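You operate a simulated robot arm through the tools that you are given. There is no shell and no other tool. Be economical: measure what you need, move in short steps, check, and stop when the job is done.

You are at the controls of a simulated robot arm. One attempt, no reset.

JOB
Grade the rim of the little green bowl on the rim test stand.
Fine: switch RIM TEST on, squeeze the bowl in the seat, press the key for its grade (20 N or more is FIRM); the bowl stays in the seat; grey knob, slider and the other two bowls stay.
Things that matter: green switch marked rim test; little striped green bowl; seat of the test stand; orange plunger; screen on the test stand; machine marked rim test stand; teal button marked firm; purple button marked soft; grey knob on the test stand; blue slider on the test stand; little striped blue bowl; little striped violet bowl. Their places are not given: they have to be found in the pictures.

The check looks at the end state, three seconds after you hand in, the way a careful person would. Anything else that was tipped, shoved, dropped, spilled or broken makes it a failure.

ROBOT AND FRAMES
A 6-joint arm with a two-finger parallel gripper, fixed in place. Base frame: the origin is at the foot of the arm, x ahead of it, y to its left, z up. Lengths are in cm, angles in rad, forces in N, time in s.
With the tool pointing down near the work surface it reaches from about 12 to 50 cm from the base axis. Its first joint turns from -1.257 to 1.257 rad. Payload 0.65 kg.
The tool frame sits at the grasp point between the pads (the TCP): z along the fingers, y along the line on which they close. The tips reach 2.5 cm beyond it. The gripper opens to 7.6 cm. The fingers are 1.8 cm wide and 1 cm thick; the gripper's body (3.6 by 7.8 cm) begins 4.5 cm behind the TCP.
Orientation is told as [roll, pitch, yaw] about the base's x, y, z axes, in that order, counted from this pose: with the fingers straight down and closing along the base's y, the tool's x points along the base's -x, its y along +y and its z along -z.

CONTROLS
- The arm moves only by the tool send_rows. Its argument "motion" is a list of rows, each a list of 6 numbers: the shift along the base's x, y, z in units of 250 mm (1.0 is 250 mm), then the turn, a rotation vector about the base's x, y, z in units of 120 degrees (1.0 is 120 degrees). In form: [[tx, ty, tz, ax, ay, az], ...]. A call has 1 to 8 rows; each row is the pose to reach, as a shift and turn from the pose commanded when the call began. "fingers" is the gripper command, from -1 (shut) to 1 (fully open), values between in proportion, set as the call begins (left out, the last holds). A call with a number of a shift or a turn outside -1 to 1 is refused whole. A row lasts 0.2 s, in which the tool goes at most 5 cm and 0.15 rad; a call with a longer step from one row to the next is refused whole, and so is a gripper value outside its range. Where a pose cannot be reached the arm comes as near as it can. A force on the tool above 60 N (or 10 N above the force at the start of the call, whichever is more), or a blocked arm, ends the call early, and 0.2 s more pass. Each finger travels about 10.8 cm/s and halts on what it meets, pressing with about 43 N; the grip force reading is that of the motor and also rises with nothing between the fingers. The clock runs only during rows and for 0.2 s after the last one: add rows that repeat a pose to give the fingers time. It gives the time, the measured TCP pose, the force on the tool (base axes), the opening and the grip force at its end, in the units of the frame above (readings bear some noise).
- Cameras (640 x 400 px; columns grow to the right, rows downward): "scene" is fixed at [4.13, 26.15, 40.14]; the picture's right is [-0.80, -0.60, 0.00], its down [-0.38, 0.50, -0.78] and it looks along [0.47, -0.62, -0.62] (base axes); focal length 214 px, centre (320, 200). "wrist" rides on the gripper at [-2.8, 0, -4.5] in the tool frame; the picture's right is [0.00, -1.00, 0.00], its down [0.97, 0.00, -0.24] and it looks along [0.24, 0.00, 0.97] (tool axes); focal length 218 px, centre (320, 200).
- grab_frame(camera): a new picture of that camera. It takes no simulated time.
- locate(camera, pixels): there is no depth. For up to 12 entries [column, row, z] of the newest picture of that camera ("zoom" is the newest enlarged one), the place [x, y] in the base frame at which the ray of that pixel passes the height z, good to about 0.2 cm, but the place of the scene camera against the robot may be out by one fixed shift of up to 1.8 cm in any direction. It takes no simulated time.
- zoom(camera, box): a new picture of the part [left, top, right, bottom] of that camera's present view, enlarged. It takes no simulated time.
- sign_off(): hands the job in; it is judged then, once.

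Keep the steps short. Do not move on a guess: measure, check each grasp and each placing, and mend mistakes. In all there are 80 turns and 46 pictures (those below and enlarged ones count). Leave the gripper open and the arm clear of the work at the hand-in unless told otherwise, and finish with a single line.

The tools are called as name(argument=value, ...) on one line, values as JSON. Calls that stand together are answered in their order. send_rows: Moves the arm, as the interface text tells. Its arguments: {"type":"object","properties":{"motion":{"type":"array"},"fingers":{"type":"number"}},"required":["motion"]} The other tools are called the same way: grab_frame (camera) takes a picture; locate (camera, pixels) gives the place at which the rays of pixels pass given heights; zoom (camera, box) takes an enlarged picture of a part of a camera's view; sign_off () hands the job in.

At the start:

```text
t: 0.0
tcp_pos: [25.28, -9.73, 27.22]
orientation: [0.0, 0.0, 0.0]
wrist_force: [-0.1, -0.8, -0.4]
width: 7.59
grip_force: 0.0
```

scene: 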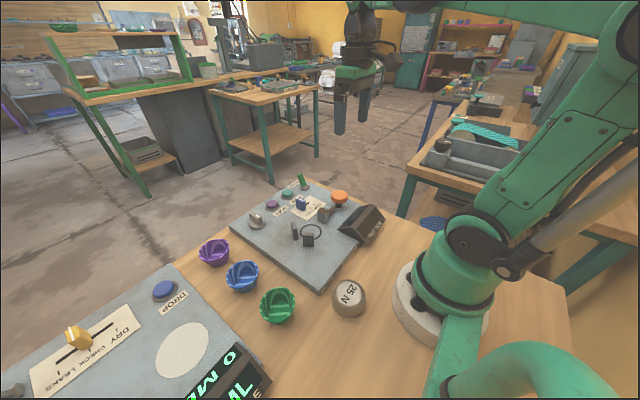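
wrist: 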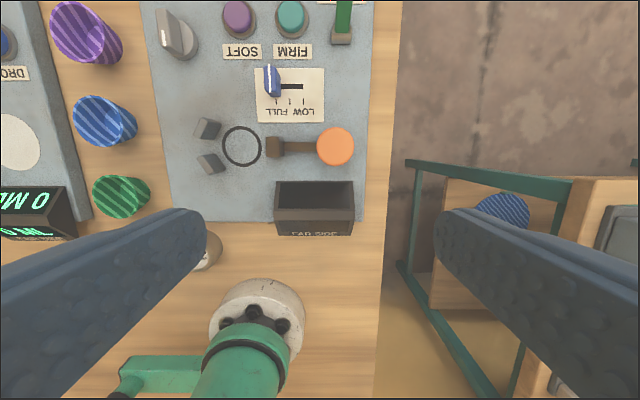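

The wrist view shows the stand from above: seat ring near (241,147), plunger near (335,147), bowls on the left. I'll enlarge both views and measure.

zoom(camera="wrist", box=[150, 0, 380, 240])

zoom(camera="scene", box=[180, 160, 400, 340])

locate(camera="wrist", pixels=[[241, 147, 2], [335, 147, 4], [208, 128, 3], [210, 164, 3], [343, 20, 3], [292, 15, 3], [238, 15, 3], [272, 80, 3], [120, 196, 4], [105, 121, 4], [87, 35, 4], [180, 40, 3]])

```text
1.67 times, centred on (265, 120) of wrist
```

zoom: 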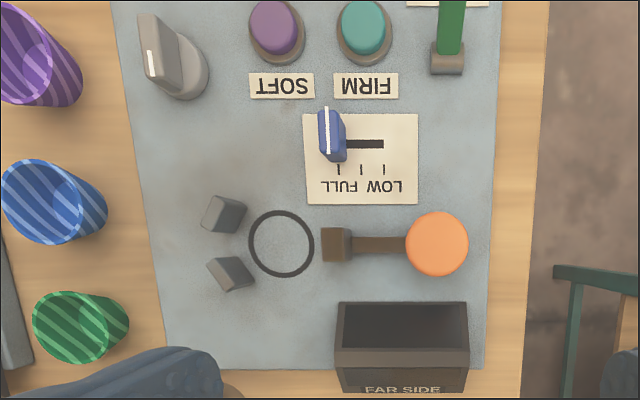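

```text
2.22 times, centred on (290, 250) of scene
```

zoom: 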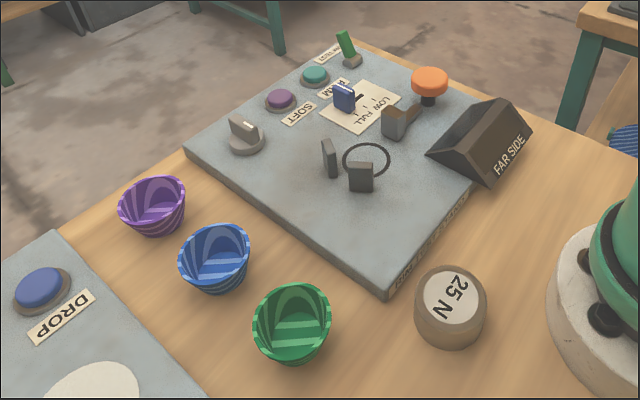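

```text
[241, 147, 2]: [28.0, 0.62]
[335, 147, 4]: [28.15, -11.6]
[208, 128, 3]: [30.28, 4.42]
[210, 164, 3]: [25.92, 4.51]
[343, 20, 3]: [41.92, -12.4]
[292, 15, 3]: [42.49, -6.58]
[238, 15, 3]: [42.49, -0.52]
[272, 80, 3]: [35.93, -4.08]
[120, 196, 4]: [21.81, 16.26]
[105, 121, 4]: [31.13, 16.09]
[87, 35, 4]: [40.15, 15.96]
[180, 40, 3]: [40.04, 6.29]
```

First I'll move above the seat for a closer view: toward (27,-2,21).

send_rows(motion=[[0.02, 0.1, -0.08, 0, 0, 0], [0.05, 0.2, -0.16, 0, 0, 0], [0.07, 0.31, -0.25, 0, 0, 0], [0.07, 0.31, -0.25, 0, 0, 0]])

grab_frame(camera="wrist")

```text
t: 1.0
tcp_pos: [26.96, -2.1, 21.12]
orientation: [-0.001, -0.001, 0.001]
wrist_force: [-0.2, 0.2, 0.3]
width: 7.63
grip_force: 0.0
```

```text
41 pictures are left
```

wrist: 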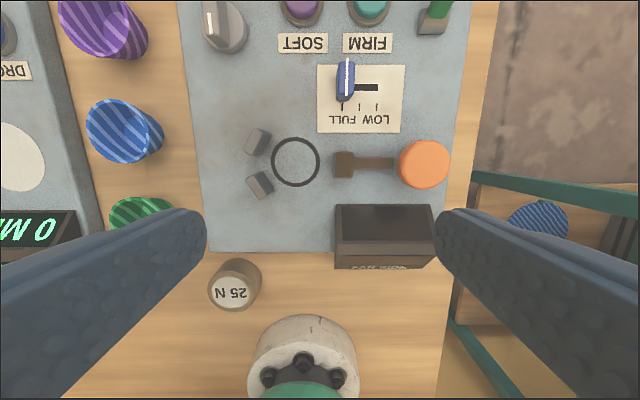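

Now measure the seat features from here, using heights 2 (board) and a few others.

locate(camera="wrist", pixels=[[295, 161, 2], [271, 161, 2], [320, 161, 2], [258, 140, 3.5], [261, 185, 3.5], [344, 164, 4], [424, 163, 4], [424, 163, 6], [432, 30, 2], [368, 10, 3], [302, 10, 3], [198, 250, 0]])

zoom(camera="wrist", box=[230, 70, 470, 270])

zoom(camera="scene", box=[270, 165, 390, 260])

```text
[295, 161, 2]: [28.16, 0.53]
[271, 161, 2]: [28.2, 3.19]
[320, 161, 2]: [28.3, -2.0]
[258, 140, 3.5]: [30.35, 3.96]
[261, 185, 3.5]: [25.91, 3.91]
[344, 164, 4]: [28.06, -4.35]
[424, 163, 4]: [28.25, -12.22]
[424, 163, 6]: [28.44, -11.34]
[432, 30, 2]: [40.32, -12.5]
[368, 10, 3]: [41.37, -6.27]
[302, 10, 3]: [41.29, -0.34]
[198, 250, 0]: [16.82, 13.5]
```

```text
2.00 times, centred on (350, 170) of wrist
```

zoom: 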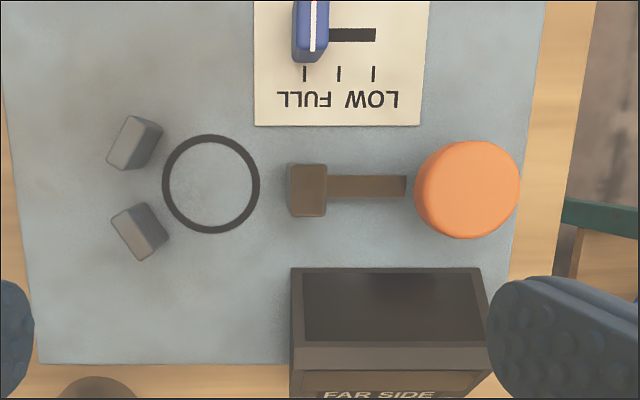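

```text
4.21 times, centred on (330, 212) of scene
```

zoom: 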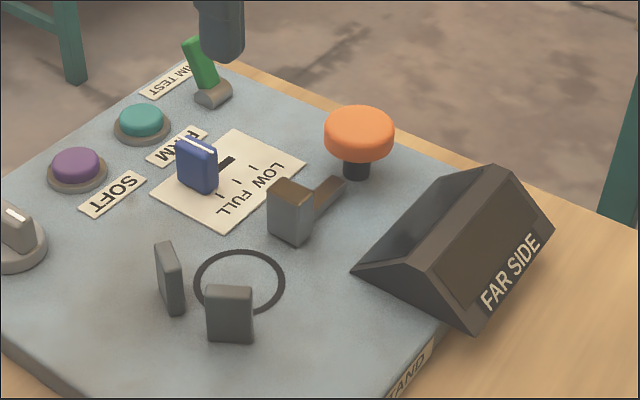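

The stand reads clearly: ring centre about (28.2,0.5), V-posts on its +y side, jaw on its -y side, orange cap on a vertical stem. The green switch lever is at about (40.5,-12.5). Next I go above the green bowl, turning the gripper to close along x so it clears the other machine.

send_rows(motion=[[-0.026, 0.091, 0, 0, 0, 0.07], [-0.052, 0.182, 0, 0, 0, 0.14], [-0.078, 0.273, 0, 0, 0, 0.21], [-0.104, 0.364, 0, 0, 0, 0.28], [-0.13, 0.455, 0, 0, 0, 0.35], [-0.156, 0.546, 0, 0, 0, 0.42], [-0.182, 0.637, 0, 0, 0, 0.49], [-0.208, 0.728, 0, 0, 0, 0.56]])

send_rows(motion=[[0, 0, 0, 0, 0, 0.07], [0, 0, -0.1, 0, 0, 0.14], [0, 0, -0.2, 0, 0, 0.19], [0, 0, -0.2, 0, 0, 0.19]])

grab_frame(camera="wrist")

```text
t: 2.8
tcp_pos: [21.76, 16.37, 21.16]
orientation: [-0.001, 0.0, 1.175]
wrist_force: [0.8, 0.6, -0.1]
width: 7.61
grip_force: 0.1
```

```text
t: 3.8
tcp_pos: [21.89, 16.07, 16.01]
orientation: [-0.001, 0.0, 1.572]
wrist_force: [-0.6, 0.5, 0.4]
width: 7.59
grip_force: 0.0
```

```text
38 pictures are left
```

wrist: 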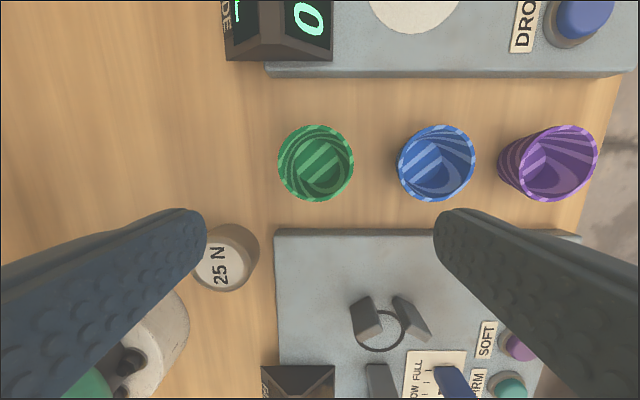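

The green bowl's rim spans columns 278–354, rows 124–201. I'll locate it at candidate rim heights, and zoom for its profile in the scene view.

locate(camera="wrist", pixels=[[316, 160, 4], [278, 163, 4], [354, 163, 4], [316, 124, 4], [316, 201, 4], [316, 160, 3], [320, 160, 0.5], [398, 163, 4], [300, 77, 0], [300, 230, 2], [300, 240, 0]])

zoom(camera="wrist", box=[250, 100, 410, 220])

zoom(camera="scene", box=[230, 260, 330, 340])

```text
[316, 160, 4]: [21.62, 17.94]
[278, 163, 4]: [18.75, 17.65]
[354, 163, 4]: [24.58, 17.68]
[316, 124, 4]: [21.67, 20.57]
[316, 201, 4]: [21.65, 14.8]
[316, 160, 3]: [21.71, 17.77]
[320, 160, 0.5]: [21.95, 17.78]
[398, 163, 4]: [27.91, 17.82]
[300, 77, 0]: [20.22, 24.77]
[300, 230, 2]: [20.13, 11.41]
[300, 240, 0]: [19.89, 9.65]
```

```text
3.33 times, centred on (330, 160) of wrist
```

zoom: 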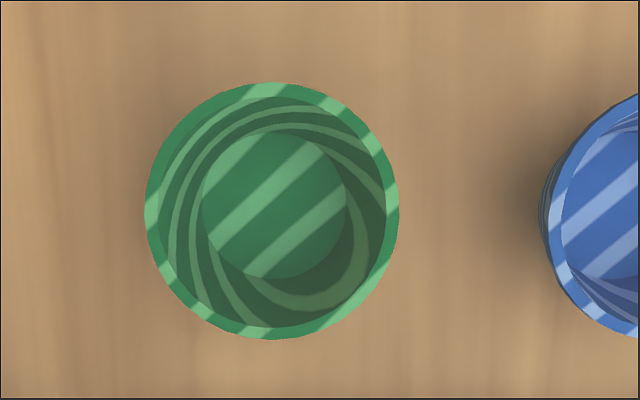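

```text
5.00 times, centred on (280, 300) of scene
```

zoom: 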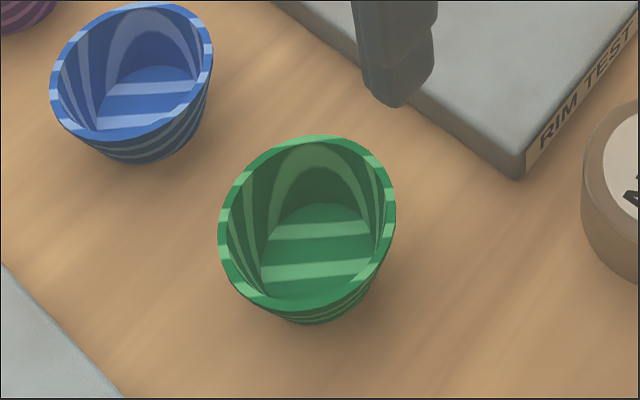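

Rim diameter is about 5.8 cm, centred near (21.65,17.7), so the 7.6 opening fits over it. I'll come down to z=9 above it and re-measure.

send_rows(motion=[[-0.004, 0.06, -0.1, 0, 0, 0], [-0.004, 0.06, -0.2, 0, 0, 0], [-0.004, 0.06, -0.28, 0, 0, 0], [-0.004, 0.06, -0.28, 0, 0, 0]])

grab_frame(camera="wrist")

grab_frame(camera="scene")

```text
t: 4.8
tcp_pos: [21.79, 17.73, 8.9]
orientation: [0.001, 0.001, 1.571]
wrist_force: [-0.1, 0.4, 0.3]
width: 7.58
grip_force: 0.1
```

```text
35 pictures are left
```

wrist: 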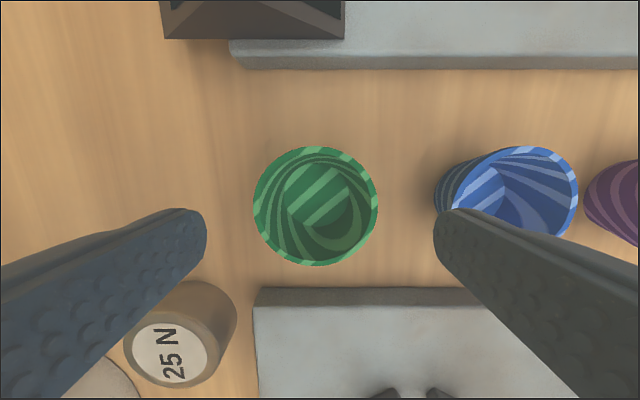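

```text
34 pictures are left
```

scene: 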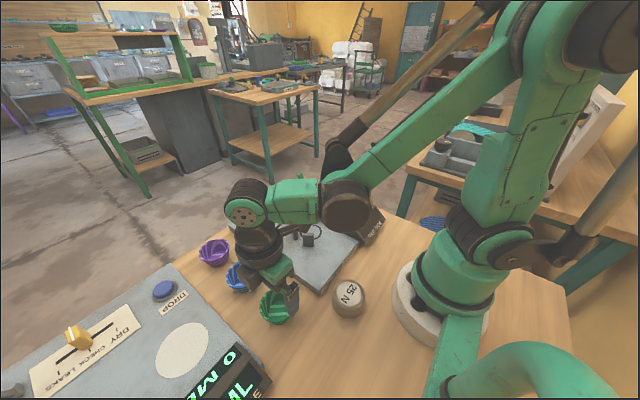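

Comparing rim sizes in the two views gives a rim height of about 3.5 cm. I'll locate the rim edges at that height.

locate(camera="wrist", pixels=[[254, 204, 3.5], [378, 204, 3.5], [316, 146, 3.5], [316, 266, 3.5], [440, 195, 3.5]])

```text
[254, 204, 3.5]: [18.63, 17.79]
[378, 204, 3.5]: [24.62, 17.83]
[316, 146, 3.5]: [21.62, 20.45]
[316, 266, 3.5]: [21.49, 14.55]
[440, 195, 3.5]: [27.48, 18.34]
```

The centre is (21.6,17.5). I descend with the gripper open to z≈3.1 (tips at about 0.6) in short steps.

send_rows(motion=[[-0.005, -0.008, -0.06, 0, 0, 0], [-0.005, -0.008, -0.12, 0, 0, 0], [-0.005, -0.008, -0.18, 0, 0, 0], [-0.005, -0.008, -0.235, 0, 0, 0], [-0.005, -0.008, -0.235, 0, 0, 0]])

grab_frame(camera="wrist")

```text
t: 6.0
tcp_pos: [21.68, 17.37, 3.27]
orientation: [0.0, -0.001, 1.573]
wrist_force: [-0.1, 0.3, 0.1]
width: 7.59
grip_force: 0.1
```

```text
33 pictures are left
```

wrist: 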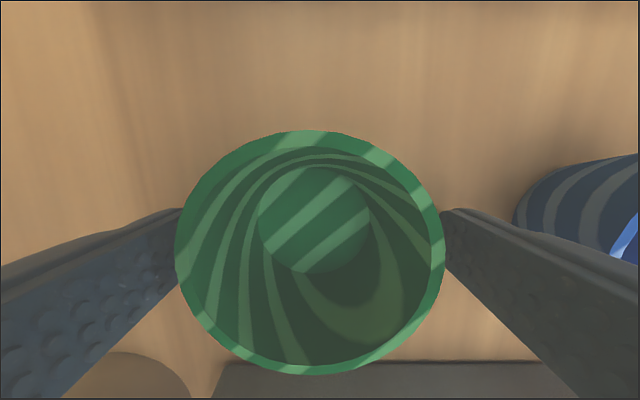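

The bowl sits between the fingers. I close gently to a 5.5 target rather than fully shut, and check the grip.

send_rows(motion=[[0, 0, 0, 0, 0, 0], [0, 0, 0, 0, 0, 0], [0, 0, 0, 0, 0, 0]], fingers=0.42)

```text
t: 6.8
tcp_pos: [21.76, 17.39, 3.36]
orientation: [-0.002, -0.002, 1.571]
wrist_force: [0.5, 0.1, 1.1]
width: 5.89
grip_force: 14.4
```

Held at width 5.89 with about 14 N. I lift 8 cm and check.

send_rows(motion=[[0, 0, 0.05, 0, 0, 0], [0, 0, 0.12, 0, 0, 0], [0, 0, 0.22, 0, 0, 0], [0, 0, 0.32, 0, 0, 0], [0, 0, 0.32, 0, 0, 0]])

grab_frame(camera="wrist")

```text
t: 8.0
tcp_pos: [21.67, 17.24, 11.17]
orientation: [0.0, 0.001, 1.571]
wrist_force: [0.1, 0.0, -0.2]
width: 5.83
grip_force: 14.4
```

```text
32 pictures are left
```

wrist: 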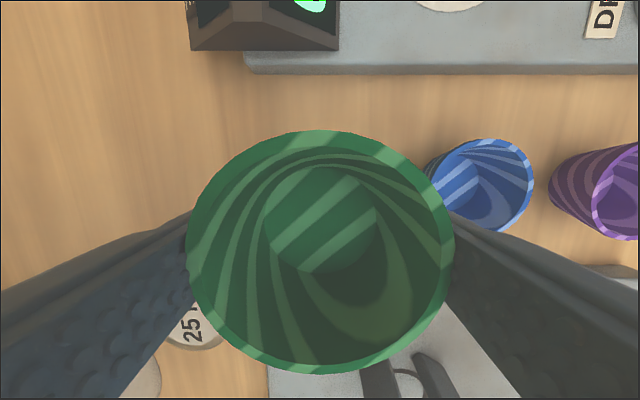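

The bowl hangs level between the fingers. I'll locate its rim in the grip (rows 130–374), then carry it toward the seat.

locate(camera="wrist", pixels=[[320, 130, 11.4], [320, 374, 11.4], [186, 255, 11.4], [455, 255, 11.4]])

send_rows(motion=[[0.05, -0.1, 0.04, 0, 0, 0], [0.1, -0.23, 0.04, 0, 0, 0], [0.15, -0.36, 0.04, 0, 0, 0], [0.2, -0.49, 0.04, 0, 0, 0], [0.24, -0.6, 0.04, 0, 0, 0], [0.26, -0.676, 0.04, 0, 0, 0], [0.26, -0.676, 0.04, 0, 0, 0]])

grab_frame(camera="wrist")

zoom(camera="scene", box=[220, 150, 400, 300])

```text
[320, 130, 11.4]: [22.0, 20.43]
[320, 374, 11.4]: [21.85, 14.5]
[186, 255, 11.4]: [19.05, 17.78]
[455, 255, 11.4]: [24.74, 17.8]
```

```text
t: 9.6
tcp_pos: [28.24, 0.36, 11.82]
orientation: [0.0, -0.001, 1.571]
wrist_force: [0.6, 0.6, 0.0]
width: 5.83
grip_force: 13.3
```

```text
31 pictures are left
```

wrist: 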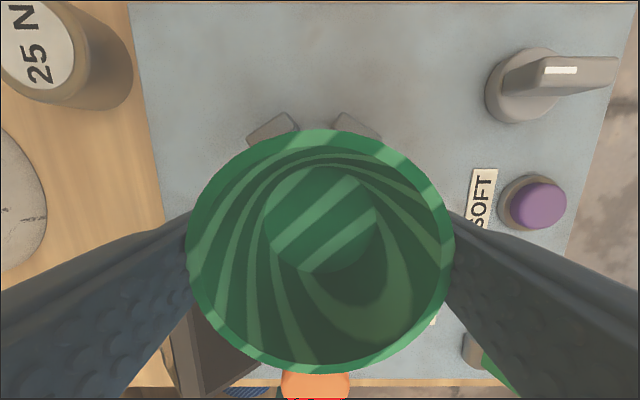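

```text
2.67 times, centred on (310, 225) of scene
```

zoom: 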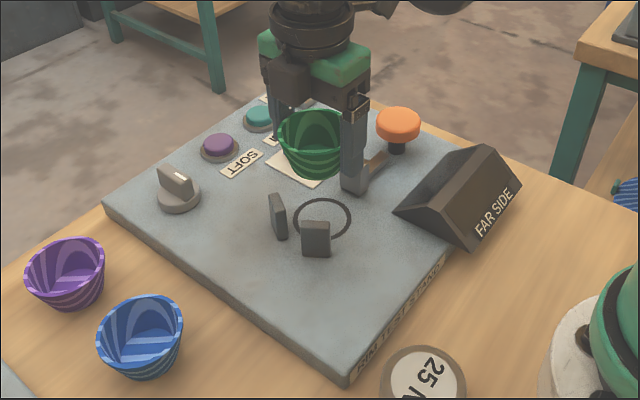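

Bowl centre comes to about (28.24,0.6), over the ring. I lower it to z≈6.

send_rows(motion=[[0, 0, -0.08, 0, 0, 0], [0, 0, -0.16, 0, 0, 0], [0, 0, -0.21, 0, 0, 0], [0, 0, -0.235, 0, 0, 0], [0, 0, -0.235, 0, 0, 0]])

zoom(camera="scene", box=[270, 165, 390, 260])

grab_frame(camera="wrist")

```text
t: 10.8
tcp_pos: [28.09, 0.66, 6.13]
orientation: [-0.001, 0.0, 1.57]
wrist_force: [0.4, -0.4, -0.5]
width: 5.84
grip_force: 13.8
```

```text
4.21 times, centred on (330, 212) of scene
```

zoom: 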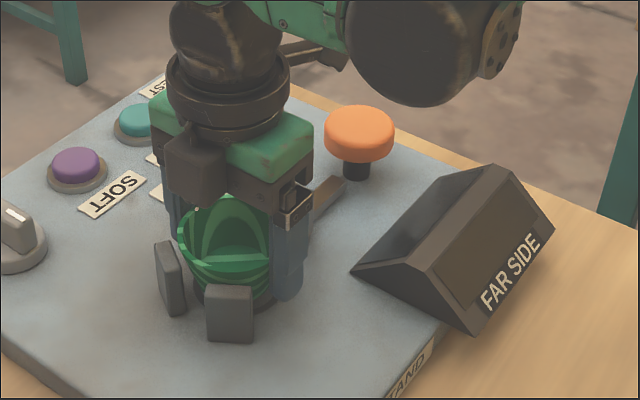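

```text
28 pictures are left
```

wrist: 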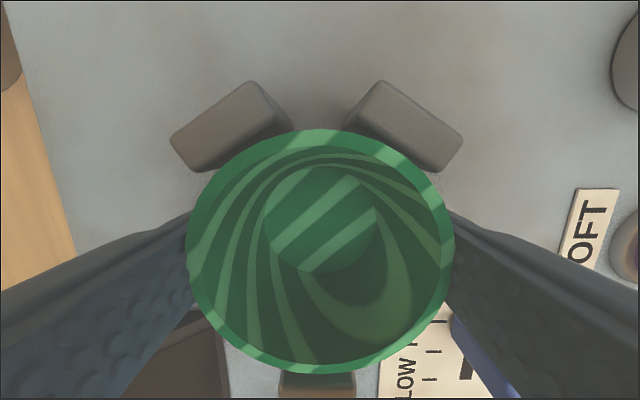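

The bowl is centred between the V-posts, with the jaw behind it. I lower in small steps, watching the force.

send_rows(motion=[[0, 0, -0.01, 0, 0, 0], [0, 0, -0.02, 0, 0, 0]])

send_rows(motion=[[0, 0, -0.008, 0, 0, 0], [0, 0, -0.012, 0, 0, 0]])

```text
t: 11.4
tcp_pos: [27.97, 0.75, 5.76]
orientation: [-0.002, 0.0, 1.571]
wrist_force: [0.6, 0.6, 0.1]
width: 5.83
grip_force: 14.3
```

```text
t: 12.0
tcp_pos: [27.97, 0.62, 5.38]
orientation: [0.0, 0.0, 1.571]
wrist_force: [-0.4, -2.6, 11.2]
width: 5.87
grip_force: 13.9
```

Contact at z≈5.4 with 11 N upward, matching the board top at about 2. I'll look before releasing.

zoom(camera="scene", box=[280, 190, 360, 255])

grab_frame(camera="wrist")

```text
6.15 times, centred on (320, 222) of scene
```

zoom: 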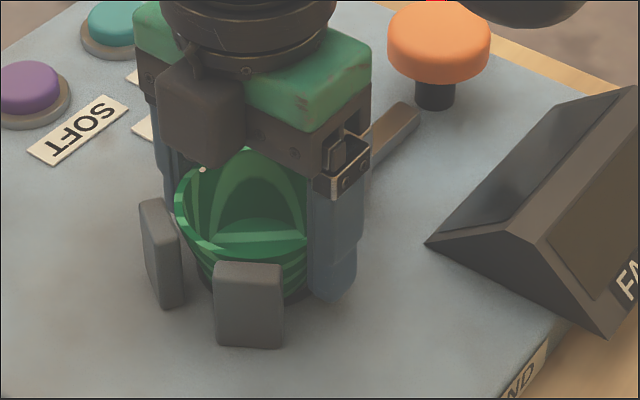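

```text
26 pictures are left
```

wrist: 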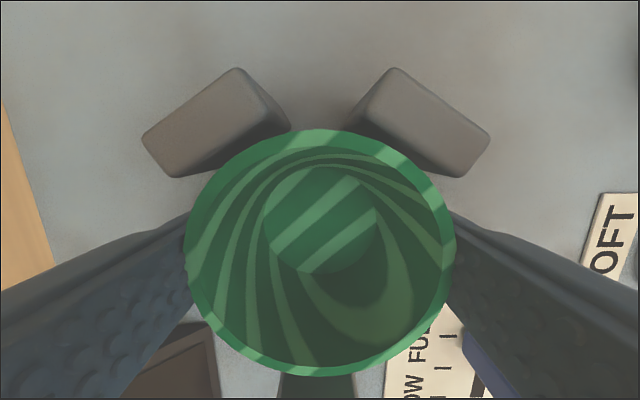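

The bowl sits on the board just inside the posts, so I relieve the press slightly and open.

send_rows(motion=[[0, 0, 0.004, 0, 0, 0], [0, 0, 0.004, 0, 0, 0]])

send_rows(motion=[[0, 0, 0, 0, 0, 0], [0, 0, 0, 0, 0, 0], [0, 0, 0, 0, 0, 0]], fingers=0.95)

send_rows(motion=[[0, 0, 0.04, 0, 0, 0], [0, 0, 0.12, 0, 0, 0], [0, 0, 0.26, 0, 0, 0], [0, 0, 0.4, 0, 0, 0], [0, 0, 0.4, 0, 0, 0]])

grab_frame(camera="wrist")

```text
t: 12.6
tcp_pos: [28.11, 0.71, 5.42]
orientation: [-0.002, 0.0, 1.573]
wrist_force: [-0.3, -0.6, -0.9]
width: 5.86
grip_force: 14.0
```

```text
t: 13.4
tcp_pos: [28.02, 0.61, 5.49]
orientation: [0.001, -0.001, 1.57]
wrist_force: [0.6, 0.0, 0.2]
width: 7.44
grip_force: 0.1
```

```text
t: 14.6
tcp_pos: [28.24, 0.37, 15.32]
orientation: [0.002, -0.001, 1.571]
wrist_force: [0.6, -0.5, -0.1]
width: 7.4
grip_force: 0.0
```

```text
25 pictures are left
```

wrist: 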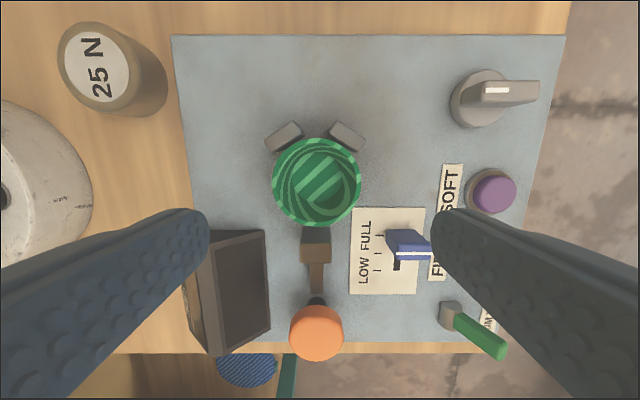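

The bowl rests in the seat. Now the green switch: lever base near (448,315) with its handle leaning. I move nearby for a closer look, shutting the fingers.

send_rows(motion=[[0.1, -0.1, 0, 0, 0, 0], [0.2, -0.2, 0, 0, 0, 0], [0.3, -0.32, 0, 0, 0, 0], [0.39, -0.44, 0, 0, 0, 0], [0.39, -0.44, 0, 0, 0, 0]], fingers=-1)

grab_frame(camera="wrist")

zoom(camera="scene", box=[260, 160, 360, 235])

```text
t: 15.8
tcp_pos: [37.82, -10.41, 15.41]
orientation: [0.0, 0.0, 1.569]
wrist_force: [0.3, -0.1, 0.0]
width: 0.0
grip_force: 23.6
```

```text
24 pictures are left
```

wrist: 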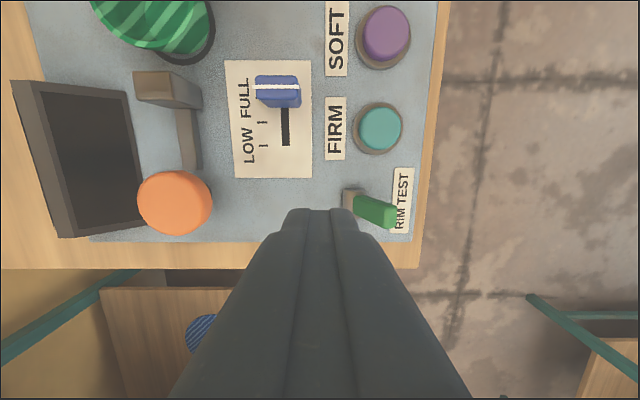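

```text
5.33 times, centred on (310, 198) of scene
```

zoom: 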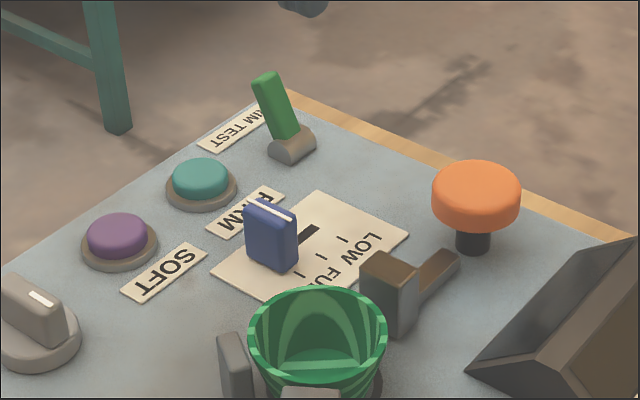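

The handle leans toward +x: pivot near (40.4,-12,2.6), tip near (42.3,-12.1,6). I'll go past it on the +x side, come down, and push it toward -x.

send_rows(motion=[[0.14, -0.034, 0, 0, 0, 0], [0.28, -0.068, 0, 0, 0, 0], [0.28, -0.068, -0.1, 0, 0, 0], [0.28, -0.068, -0.2, 0, 0, 0], [0.28, -0.068, -0.2, 0, 0, 0]])

grab_frame(camera="wrist")

```text
t: 17.0
tcp_pos: [45.04, -12.1, 10.32]
orientation: [0.0, -0.001, 1.571]
wrist_force: [0.7, 0.3, -0.4]
width: 0.0
grip_force: 22.9
```

```text
22 pictures are left
```

wrist: 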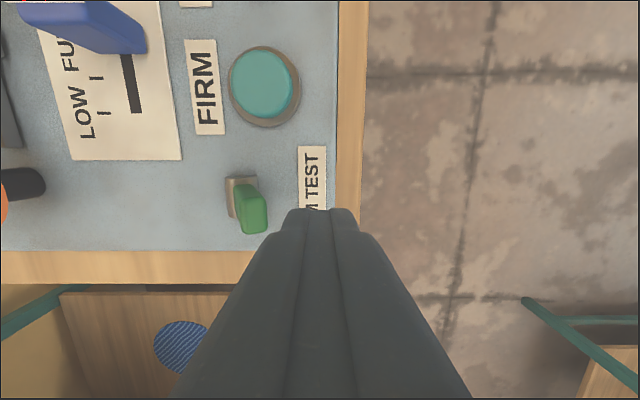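

The lever tip confirms at about (42.2,-12.1). I lower beside it to z≈6.7, then sweep toward -x.

send_rows(motion=[[0, 0, -0.07, 0, 0, 0], [0, 0, -0.14, 0, 0, 0], [0, 0, -0.14, 0, 0, 0]])

send_rows(motion=[[-0.03, 0, 0, 0, 0, 0], [-0.06, 0, 0, 0, 0, 0], [-0.09, 0, 0, 0, 0, 0], [-0.12, 0, 0, 0, 0, 0], [-0.15, 0, 0, 0, 0, 0], [-0.17, 0, 0, 0, 0, 0], [-0.185, 0, 0, 0, 0, 0]])

grab_frame(camera="wrist")

```text
t: 17.8
tcp_pos: [44.97, -12.07, 6.83]
orientation: [-0.001, 0.0, 1.571]
wrist_force: [0.6, 0.5, 0.1]
width: 0.0
grip_force: 23.6
```

```text
t: 19.0
tcp_pos: [41.81, -12.06, 7.2]
orientation: [-0.02, 0.001, 1.573]
wrist_force: [5.1, 0.0, 14.5]
width: 0.01
grip_force: 24.0
stopped in row 5: the force on the tool passed its limit (the readings are from after the stop); the commanded pose is now the measured one
```

```text
21 pictures are left
```

wrist: 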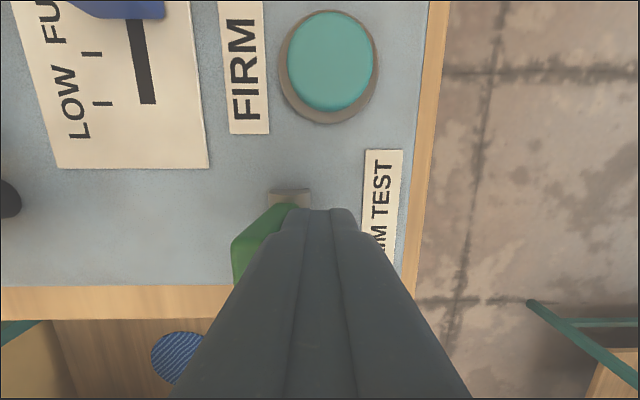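

The call stopped on force (14.5 N upward). The lever now appears on the -x side of its base. I go straight up and look.

send_rows(motion=[[0.01, 0, 0.06, 0, 0, 0], [0.01, 0, 0.2, 0, 0, 0], [-0.1, 0.03, 0.36, 0, 0, 0], [-0.1, 0.03, 0.36, 0, 0, 0]])

grab_frame(camera="wrist")

zoom(camera="scene", box=[260, 160, 380, 250])

```text
t: 20.0
tcp_pos: [38.97, -11.36, 16.29]
orientation: [-0.019, 0.0, 1.572]
wrist_force: [-0.1, -0.1, 0.0]
width: 0.01
grip_force: 23.9
```

```text
20 pictures are left
```

wrist: 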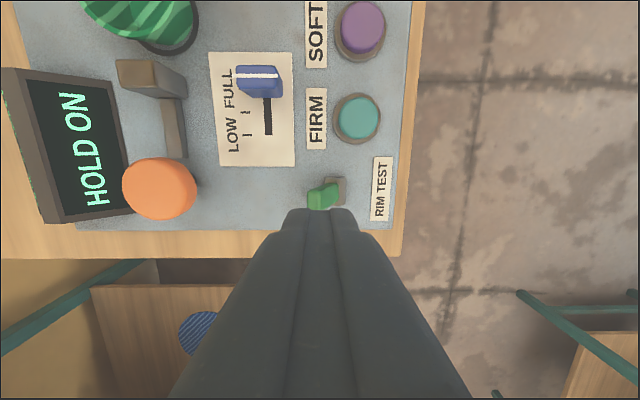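

```text
4.44 times, centred on (320, 205) of scene
```

zoom: 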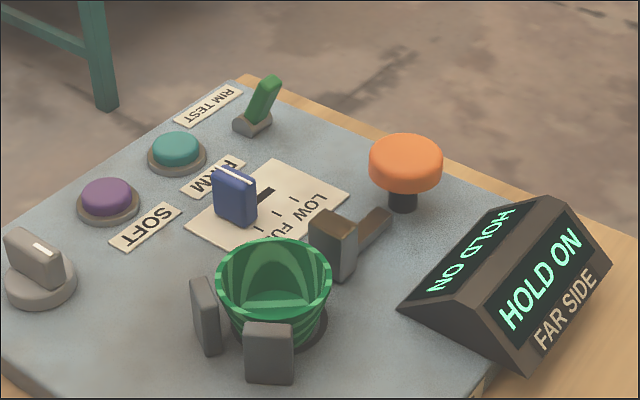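

RIM TEST is on and the screen shows "HOLD ON". The orange cap works out to about (28,-10.9) with its top near z=6. I move above it and let a little time pass.

send_rows(motion=[[-0.12, 0.005, 0, 0.003, 0, 0], [-0.25, 0.01, 0, 0.006, 0, 0], [-0.37, 0.015, -0.04, 0.009, 0, 0], [-0.44, 0.018, -0.08, 0.009, 0, 0], [-0.44, 0.018, -0.08, 0.009, 0, 0], [-0.44, 0.018, -0.08, 0.009, 0, 0], [-0.44, 0.018, -0.08, 0.009, 0, 0]])

grab_frame(camera="wrist")

```text
t: 21.6
tcp_pos: [28.26, -10.84, 14.16]
orientation: [-0.016, -0.019, 1.573]
wrist_force: [-0.3, 0.9, -0.5]
width: 0.0
grip_force: 23.7
```

```text
18 pictures are left
```

wrist: 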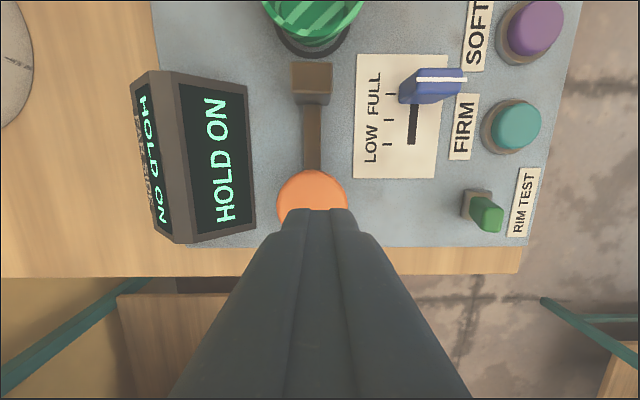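

The screen still says "HOLD ON" — probably warming up. I straighten a small tilt left from the switch push and re-measure.

send_rows(motion=[[0, 0.08, 0, -0.009, 0.008, 0], [0, 0.08, 0, -0.009, 0.008, 0], [0, 0.08, 0, -0.009, 0.008, 0]])

grab_frame(camera="wrist")

locate(camera="wrist", pixels=[[312, 205, 6], [320, 240, 6]])

```text
t: 22.4
tcp_pos: [28.46, -8.76, 14.19]
orientation: [0.0, -0.001, 1.573]
wrist_force: [-0.9, 0.3, -0.9]
width: 0.02
grip_force: 24.1
```

```text
17 pictures are left
```

wrist: 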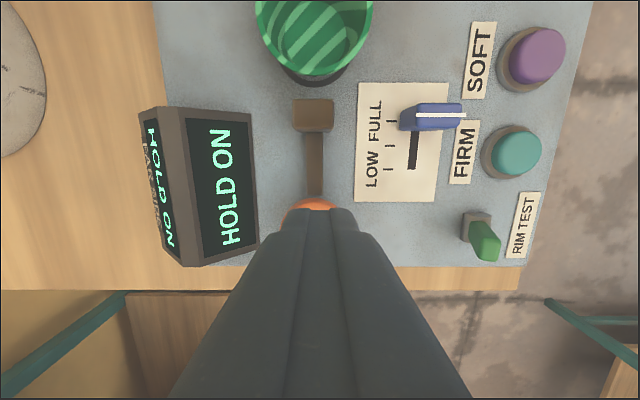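

```text
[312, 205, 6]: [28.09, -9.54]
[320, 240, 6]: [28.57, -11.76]
```

Cap's near edge reads y≈-9.2; with a 2.1 radius the centre is about (28.1,-11.2). I move over it, wait, and read the screen.

send_rows(motion=[[-0.014, -0.06, -0.04, 0, 0, 0], [-0.014, -0.098, -0.12, 0, 0, 0], [-0.014, -0.098, -0.16, 0, 0, 0], [-0.014, -0.098, -0.16, 0, 0, 0], [-0.014, -0.098, -0.16, 0, 0, 0], [-0.014, -0.098, -0.16, 0, 0, 0], [-0.014, -0.098, -0.16, 0, 0, 0], [-0.014, -0.098, -0.16, 0, 0, 0]])

zoom(camera="scene", box=[280, 160, 400, 250])

```text
t: 24.2
tcp_pos: [27.89, -11.11, 10.15]
orientation: [0.001, 0.001, 1.572]
wrist_force: [0.1, 0.0, 0.1]
width: 0.02
grip_force: 24.2
```

```text
4.44 times, centred on (340, 205) of scene
```

zoom: 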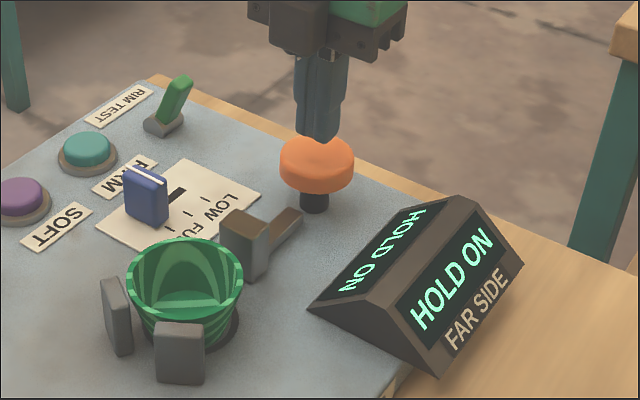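

The tip is right over the cap. The screen still says "HOLD ON", so I wait some more before pressing.

send_rows(motion=[[0, 0, 0, 0, 0, 0], [0, 0, 0, 0, 0, 0], [0, 0, 0, 0, 0, 0], [0, 0, 0, 0, 0, 0], [0, 0, 0, 0, 0, 0], [0, 0, 0, 0, 0, 0], [0, 0, 0, 0, 0, 0], [0, 0, 0, 0, 0, 0]])

send_rows(motion=[[0, 0, 0, 0, 0, 0], [0, 0, 0, 0, 0, 0], [0, 0, 0, 0, 0, 0], [0, 0, 0, 0, 0, 0], [0, 0, 0, 0, 0, 0], [0, 0, 0, 0, 0, 0], [0, 0, 0, 0, 0, 0], [0, 0, 0, 0, 0, 0]])

send_rows(motion=[[0, 0, 0, 0, 0, 0], [0, 0, 0, 0, 0, 0], [0, 0, 0, 0, 0, 0], [0, 0, 0, 0, 0, 0], [0, 0, 0, 0, 0, 0], [0, 0, 0, 0, 0, 0], [0, 0, 0, 0, 0, 0], [0, 0, 0, 0, 0, 0]])

zoom(camera="scene", box=[280, 160, 400, 250])

```text
t: 26.0
tcp_pos: [27.85, -11.11, 9.97]
orientation: [-0.001, 0.0, 1.573]
wrist_force: [0.3, 0.5, -0.4]
width: 0.0
grip_force: 23.7
```

```text
t: 27.8
tcp_pos: [27.92, -11.1, 10.16]
orientation: [-0.001, 0.0, 1.573]
wrist_force: [-0.4, 0.3, 0.6]
width: 0.0
grip_force: 23.7
```

```text
t: 29.6
tcp_pos: [27.82, -11.22, 10.03]
orientation: [0.0, 0.0, 1.574]
wrist_force: [0.3, -0.1, -1.3]
width: 0.0
grip_force: 23.8
```

```text
4.44 times, centred on (340, 205) of scene
```

zoom: 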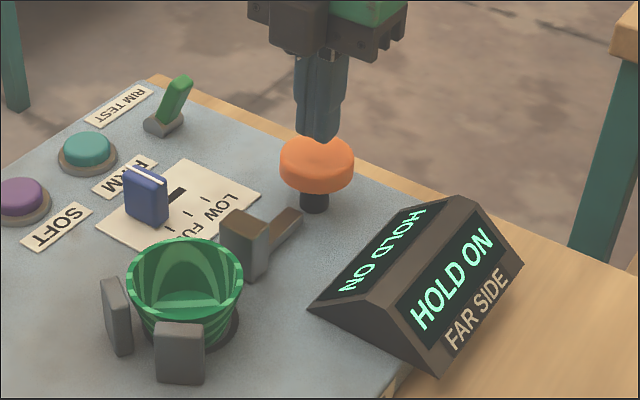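

Still "HOLD ON" after about 11 s. I give it roughly another 11 s.

send_rows(motion=[[0, 0, 0, 0, 0, 0], [0, 0, 0, 0, 0, 0], [0, 0, 0, 0, 0, 0], [0, 0, 0, 0, 0, 0], [0, 0, 0, 0, 0, 0], [0, 0, 0, 0, 0, 0], [0, 0, 0, 0, 0, 0], [0, 0, 0, 0, 0, 0]])

send_rows(motion=[[0, 0, 0, 0, 0, 0], [0, 0, 0, 0, 0, 0], [0, 0, 0, 0, 0, 0], [0, 0, 0, 0, 0, 0], [0, 0, 0, 0, 0, 0], [0, 0, 0, 0, 0, 0], [0, 0, 0, 0, 0, 0], [0, 0, 0, 0, 0, 0]])

send_rows(motion=[[0, 0, 0, 0, 0, 0], [0, 0, 0, 0, 0, 0], [0, 0, 0, 0, 0, 0], [0, 0, 0, 0, 0, 0], [0, 0, 0, 0, 0, 0], [0, 0, 0, 0, 0, 0], [0, 0, 0, 0, 0, 0], [0, 0, 0, 0, 0, 0]])

send_rows(motion=[[0, 0, 0, 0, 0, 0], [0, 0, 0, 0, 0, 0], [0, 0, 0, 0, 0, 0], [0, 0, 0, 0, 0, 0], [0, 0, 0, 0, 0, 0], [0, 0, 0, 0, 0, 0], [0, 0, 0, 0, 0, 0], [0, 0, 0, 0, 0, 0]])

send_rows(motion=[[0, 0, 0, 0, 0, 0], [0, 0, 0, 0, 0, 0], [0, 0, 0, 0, 0, 0], [0, 0, 0, 0, 0, 0], [0, 0, 0, 0, 0, 0], [0, 0, 0, 0, 0, 0], [0, 0, 0, 0, 0, 0], [0, 0, 0, 0, 0, 0]])

send_rows(motion=[[0, 0, 0, 0, 0, 0], [0, 0, 0, 0, 0, 0], [0, 0, 0, 0, 0, 0], [0, 0, 0, 0, 0, 0], [0, 0, 0, 0, 0, 0], [0, 0, 0, 0, 0, 0], [0, 0, 0, 0, 0, 0], [0, 0, 0, 0, 0, 0]])

zoom(camera="scene", box=[280, 160, 400, 250])

```text
t: 31.4
tcp_pos: [27.92, -11.1, 10.05]
orientation: [0.0, 0.0, 1.573]
wrist_force: [-0.4, -0.3, -0.4]
width: 0.0
grip_force: 23.5
```

```text
t: 33.2
tcp_pos: [27.93, -11.15, 10.07]
orientation: [0.001, 0.0, 1.573]
wrist_force: [-0.3, 0.5, -0.7]
width: 0.01
grip_force: 23.6
```

```text
t: 35.0
tcp_pos: [27.86, -11.05, 10.2]
orientation: [0.0, 0.002, 1.573]
wrist_force: [0.4, 0.0, -0.1]
width: 0.0
grip_force: 24.1
```

```text
t: 36.8
tcp_pos: [27.88, -11.19, 10.16]
orientation: [-0.002, 0.002, 1.574]
wrist_force: [-0.3, -0.1, 0.0]
width: 0.0
grip_force: 23.6
```

```text
t: 38.6
tcp_pos: [27.96, -11.06, 10.18]
orientation: [0.0, 0.0, 1.572]
wrist_force: [0.5, 0.3, -0.4]
width: 0.0
grip_force: 23.3
```

```text
t: 40.4
tcp_pos: [28.02, -11.15, 10.14]
orientation: [0.0, 0.0, 1.573]
wrist_force: [0.0, 0.4, -0.4]
width: 0.0
grip_force: 23.1
```

```text
4.44 times, centred on (340, 205) of scene
```

zoom: 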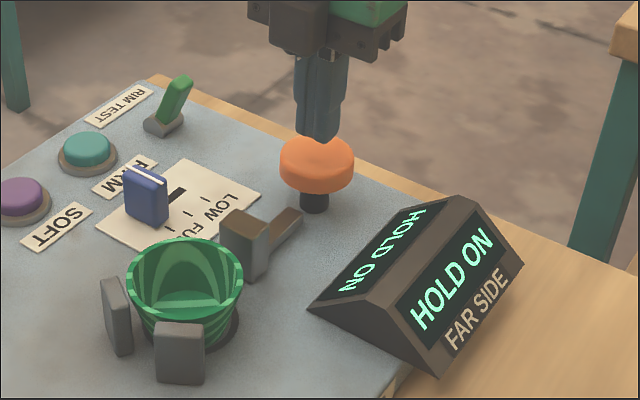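

The text doesn't change by waiting, so I read it as asking for the plunger to be held. I press down on the cap gradually, watching force.

send_rows(motion=[[0, 0, -0.02, 0, 0, 0], [0, 0, -0.04, 0, 0, 0], [0, 0, -0.06, 0, 0, 0]])

send_rows(motion=[[0, 0, -0.01, 0, 0, 0], [0, 0, -0.02, 0, 0, 0]])

```text
t: 41.2
tcp_pos: [27.92, -11.11, 8.62]
orientation: [0.0, 0.001, 1.571]
wrist_force: [-0.9, -1.4, 0.7]
width: 0.0
grip_force: 23.4
```

```text
t: 41.8
tcp_pos: [27.91, -11.12, 8.1]
orientation: [-0.001, -0.001, 1.574]
wrist_force: [0.3, 0.7, 2.0]
width: 0.0
grip_force: 23.5
```

send_rows(motion=[[0, 0, -0.01, 0, 0, 0], [0, 0, -0.02, 0, 0, 0]])

zoom(camera="scene", box=[280, 160, 400, 250])

```text
t: 42.4
tcp_pos: [28.05, -11.17, 7.44]
orientation: [0.0, 0.0, 1.573]
wrist_force: [-1.0, -2.9, 3.0]
width: 0.0
grip_force: 23.6
```

```text
4.44 times, centred on (340, 205) of scene
```

zoom: 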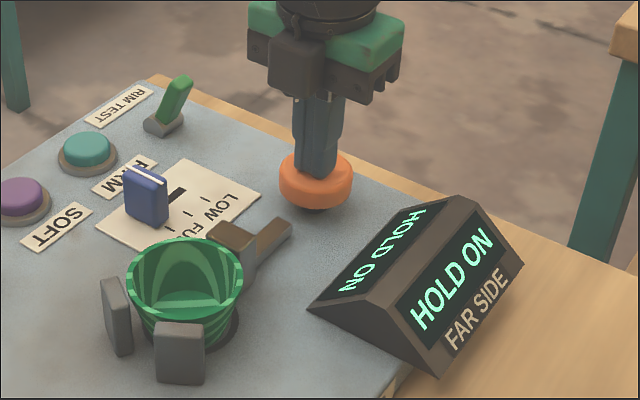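

The cap goes down and the jaw has advanced to the bowl. The force is small, so I keep pressing in small steps.

send_rows(motion=[[0, 0, -0.01, 0, 0, 0], [0, 0, -0.016, 0, 0, 0], [0, 0, -0.016, 0, 0, 0]])

send_rows(motion=[[0, 0, -0.008, 0, 0, 0], [0, 0, -0.014, 0, 0, 0], [0, 0, -0.014, 0, 0, 0]])

zoom(camera="scene", box=[280, 160, 400, 250])

```text
t: 43.2
tcp_pos: [27.96, -11.21, 7.33]
orientation: [0.001, -0.003, 1.571]
wrist_force: [0.7, 3.1, 7.6]
width: 0.02
grip_force: 23.2
```

```text
t: 43.6
tcp_pos: [27.77, -11.17, 7.07]
orientation: [0.001, -0.004, 1.573]
wrist_force: [-2.3, 2.3, 40.9]
width: 0.0
grip_force: 23.8
stopped in row 2: the force on the tool passed its limit (the readings are from after the stop); the commanded pose is now the measured one
```

```text
4.44 times, centred on (340, 205) of scene
```

zoom: 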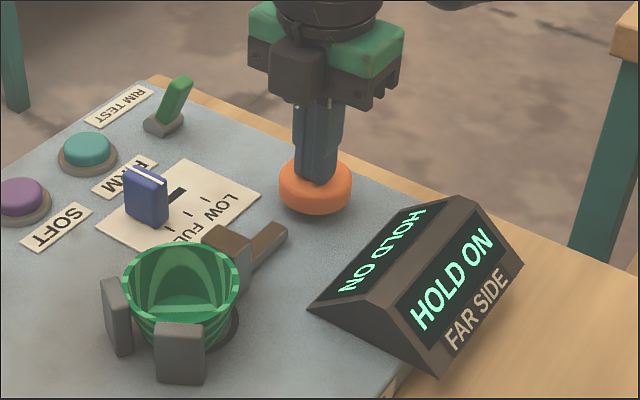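

Fully down at 41 N, with the bowl squeezed between jaw and posts. I hold it for a while and read the screen.

send_rows(motion=[[0, 0, 0, 0, 0, 0], [0, 0, 0, 0, 0, 0], [0, 0, 0, 0, 0, 0], [0, 0, 0, 0, 0, 0], [0, 0, 0, 0, 0, 0], [0, 0, 0, 0, 0, 0], [0, 0, 0, 0, 0, 0], [0, 0, 0, 0, 0, 0]])

zoom(camera="scene", box=[280, 160, 400, 250])

```text
t: 45.4
tcp_pos: [27.93, -11.27, 7.07]
orientation: [0.001, -0.005, 1.574]
wrist_force: [-3.3, 3.0, 58.8]
width: 0.0
grip_force: 23.8
```

```text
4.44 times, centred on (340, 205) of scene
```

zoom: 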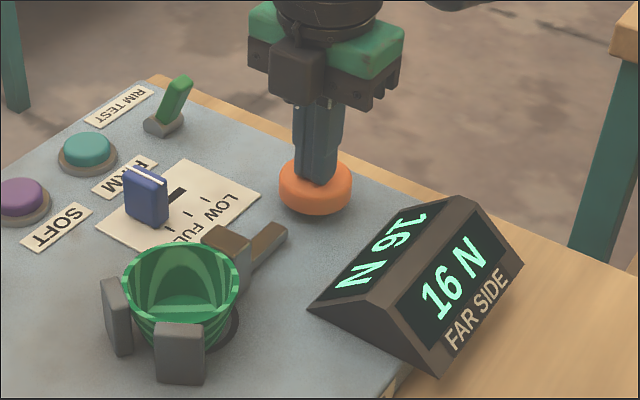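

The screen reads 16 N. I hold a bit longer, slightly relieved, to confirm the reading settles.

send_rows(motion=[[0, 0, 0.001, 0, 0, 0], [0, 0, 0.001, 0, 0, 0], [0, 0, 0.001, 0, 0, 0], [0, 0, 0.001, 0, 0, 0], [0, 0, 0.001, 0, 0, 0], [0, 0, 0.001, 0, 0, 0], [0, 0, 0.001, 0, 0, 0], [0, 0, 0.001, 0, 0, 0]])

zoom(camera="scene", box=[280, 160, 400, 250])

```text
t: 47.2
tcp_pos: [27.82, -11.32, 7.23]
orientation: [0.002, -0.003, 1.575]
wrist_force: [-12.4, 15.1, 51.0]
width: 0.02
grip_force: 22.8
```

```text
4.44 times, centred on (340, 205) of scene
```

zoom: 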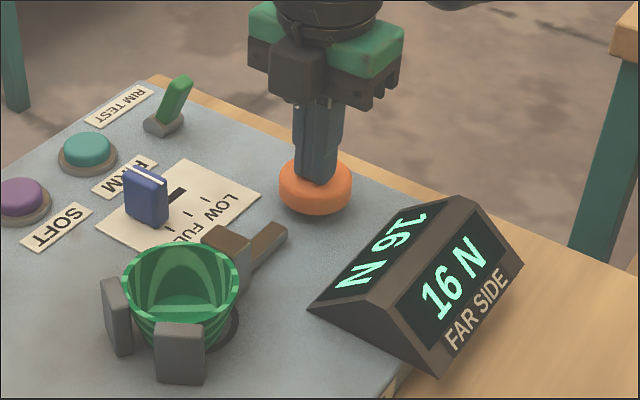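

Steady at 16 N, below 20, so the grade is SOFT (purple). I release the plunger straight up.

send_rows(motion=[[0, 0, 0.04, 0, 0, 0], [0, 0, 0.12, 0, 0, 0], [0, 0, 0.24, 0, 0, 0], [0, 0, 0.36, 0, 0, 0], [0, 0, 0.36, 0, 0, 0]])

send_rows(motion=[[0.12, 0.06, 0, 0, 0, 0], [0.24, 0.12, 0, 0, 0, 0], [0.36, 0.2, 0, 0, 0, 0], [0.44, 0.28, 0, 0, 0, 0], [0.5, 0.36, 0, 0, 0, 0], [0.5, 0.36, 0, 0, 0, 0]])

grab_frame(camera="wrist")

```text
t: 48.4
tcp_pos: [27.78, -11.28, 16.28]
orientation: [0.001, -0.002, 1.573]
wrist_force: [-0.2, -1.0, -0.5]
width: 0.0
grip_force: 23.4
```

```text
t: 49.8
tcp_pos: [40.3, -2.3, 16.21]
orientation: [0.003, -0.005, 1.572]
wrist_force: [-0.8, -0.8, -0.5]
width: 0.01
grip_force: 23.6
```

```text
9 pictures are left
```

wrist: 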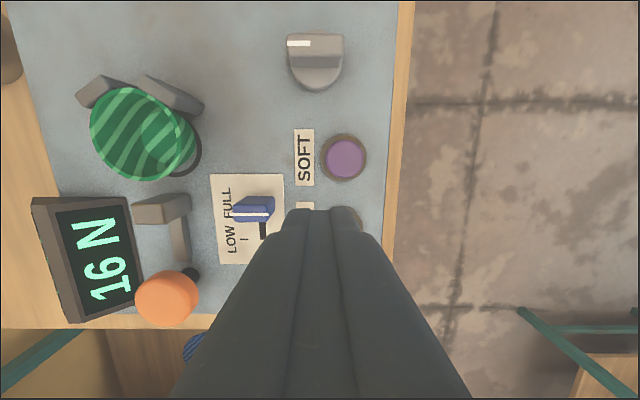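

The screen holds 16 N. The purple button is at (344,158). I locate it.

locate(camera="wrist", pixels=[[344, 158, 3], [344, 158, 3.5], [324, 158, 3], [364, 158, 3], [344, 139, 3], [344, 177, 3]])

```text
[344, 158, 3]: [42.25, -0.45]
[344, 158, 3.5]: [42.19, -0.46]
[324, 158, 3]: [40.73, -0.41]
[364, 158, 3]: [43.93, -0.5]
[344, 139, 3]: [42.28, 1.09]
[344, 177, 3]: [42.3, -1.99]
```

The button centre is (42.2,-0.45). I move over it and come down to z≈7.5.

send_rows(motion=[[0.076, 0.074, 0, 0, 0, 0], [0.076, 0.074, -0.12, 0, 0, 0], [0.076, 0.074, -0.24, 0, 0, 0], [0.076, 0.074, -0.34, 0, 0, 0], [0.076, 0.074, -0.34, 0, 0, 0]])

grab_frame(camera="wrist")

```text
t: 51.0
tcp_pos: [42.46, -0.32, 7.49]
orientation: [0.002, -0.005, 1.573]
wrist_force: [-0.9, 0.2, -0.5]
width: 0.0
grip_force: 24.4
```

```text
8 pictures are left
```

wrist: 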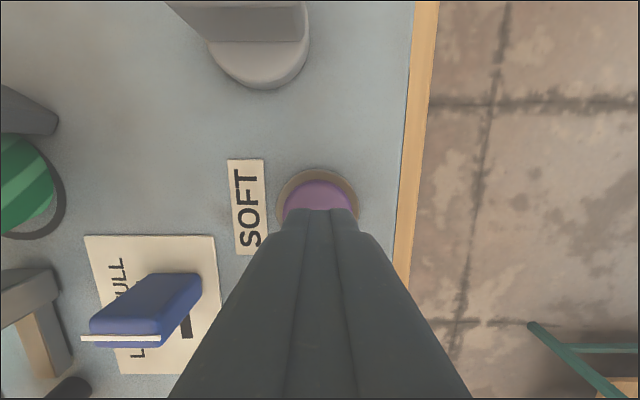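

The tip is over the purple button. I press down gradually.

send_rows(motion=[[0, 0, -0.02, 0, 0, 0], [0, 0, -0.04, 0, 0, 0], [0, 0, -0.056, 0, 0, 0]])

send_rows(motion=[[0, 0, -0.008, 0, 0, 0], [0, 0, -0.016, 0, 0, 0]])

```text
t: 51.8
tcp_pos: [42.16, -0.34, 6.19]
orientation: [0.001, -0.004, 1.572]
wrist_force: [-0.5, -0.2, 0.5]
width: 0.02
grip_force: 23.8
```

```text
t: 52.4
tcp_pos: [42.34, -0.26, 5.93]
orientation: [0.002, -0.003, 1.573]
wrist_force: [-0.1, 0.1, 0.8]
width: 0.0
grip_force: 23.2
```

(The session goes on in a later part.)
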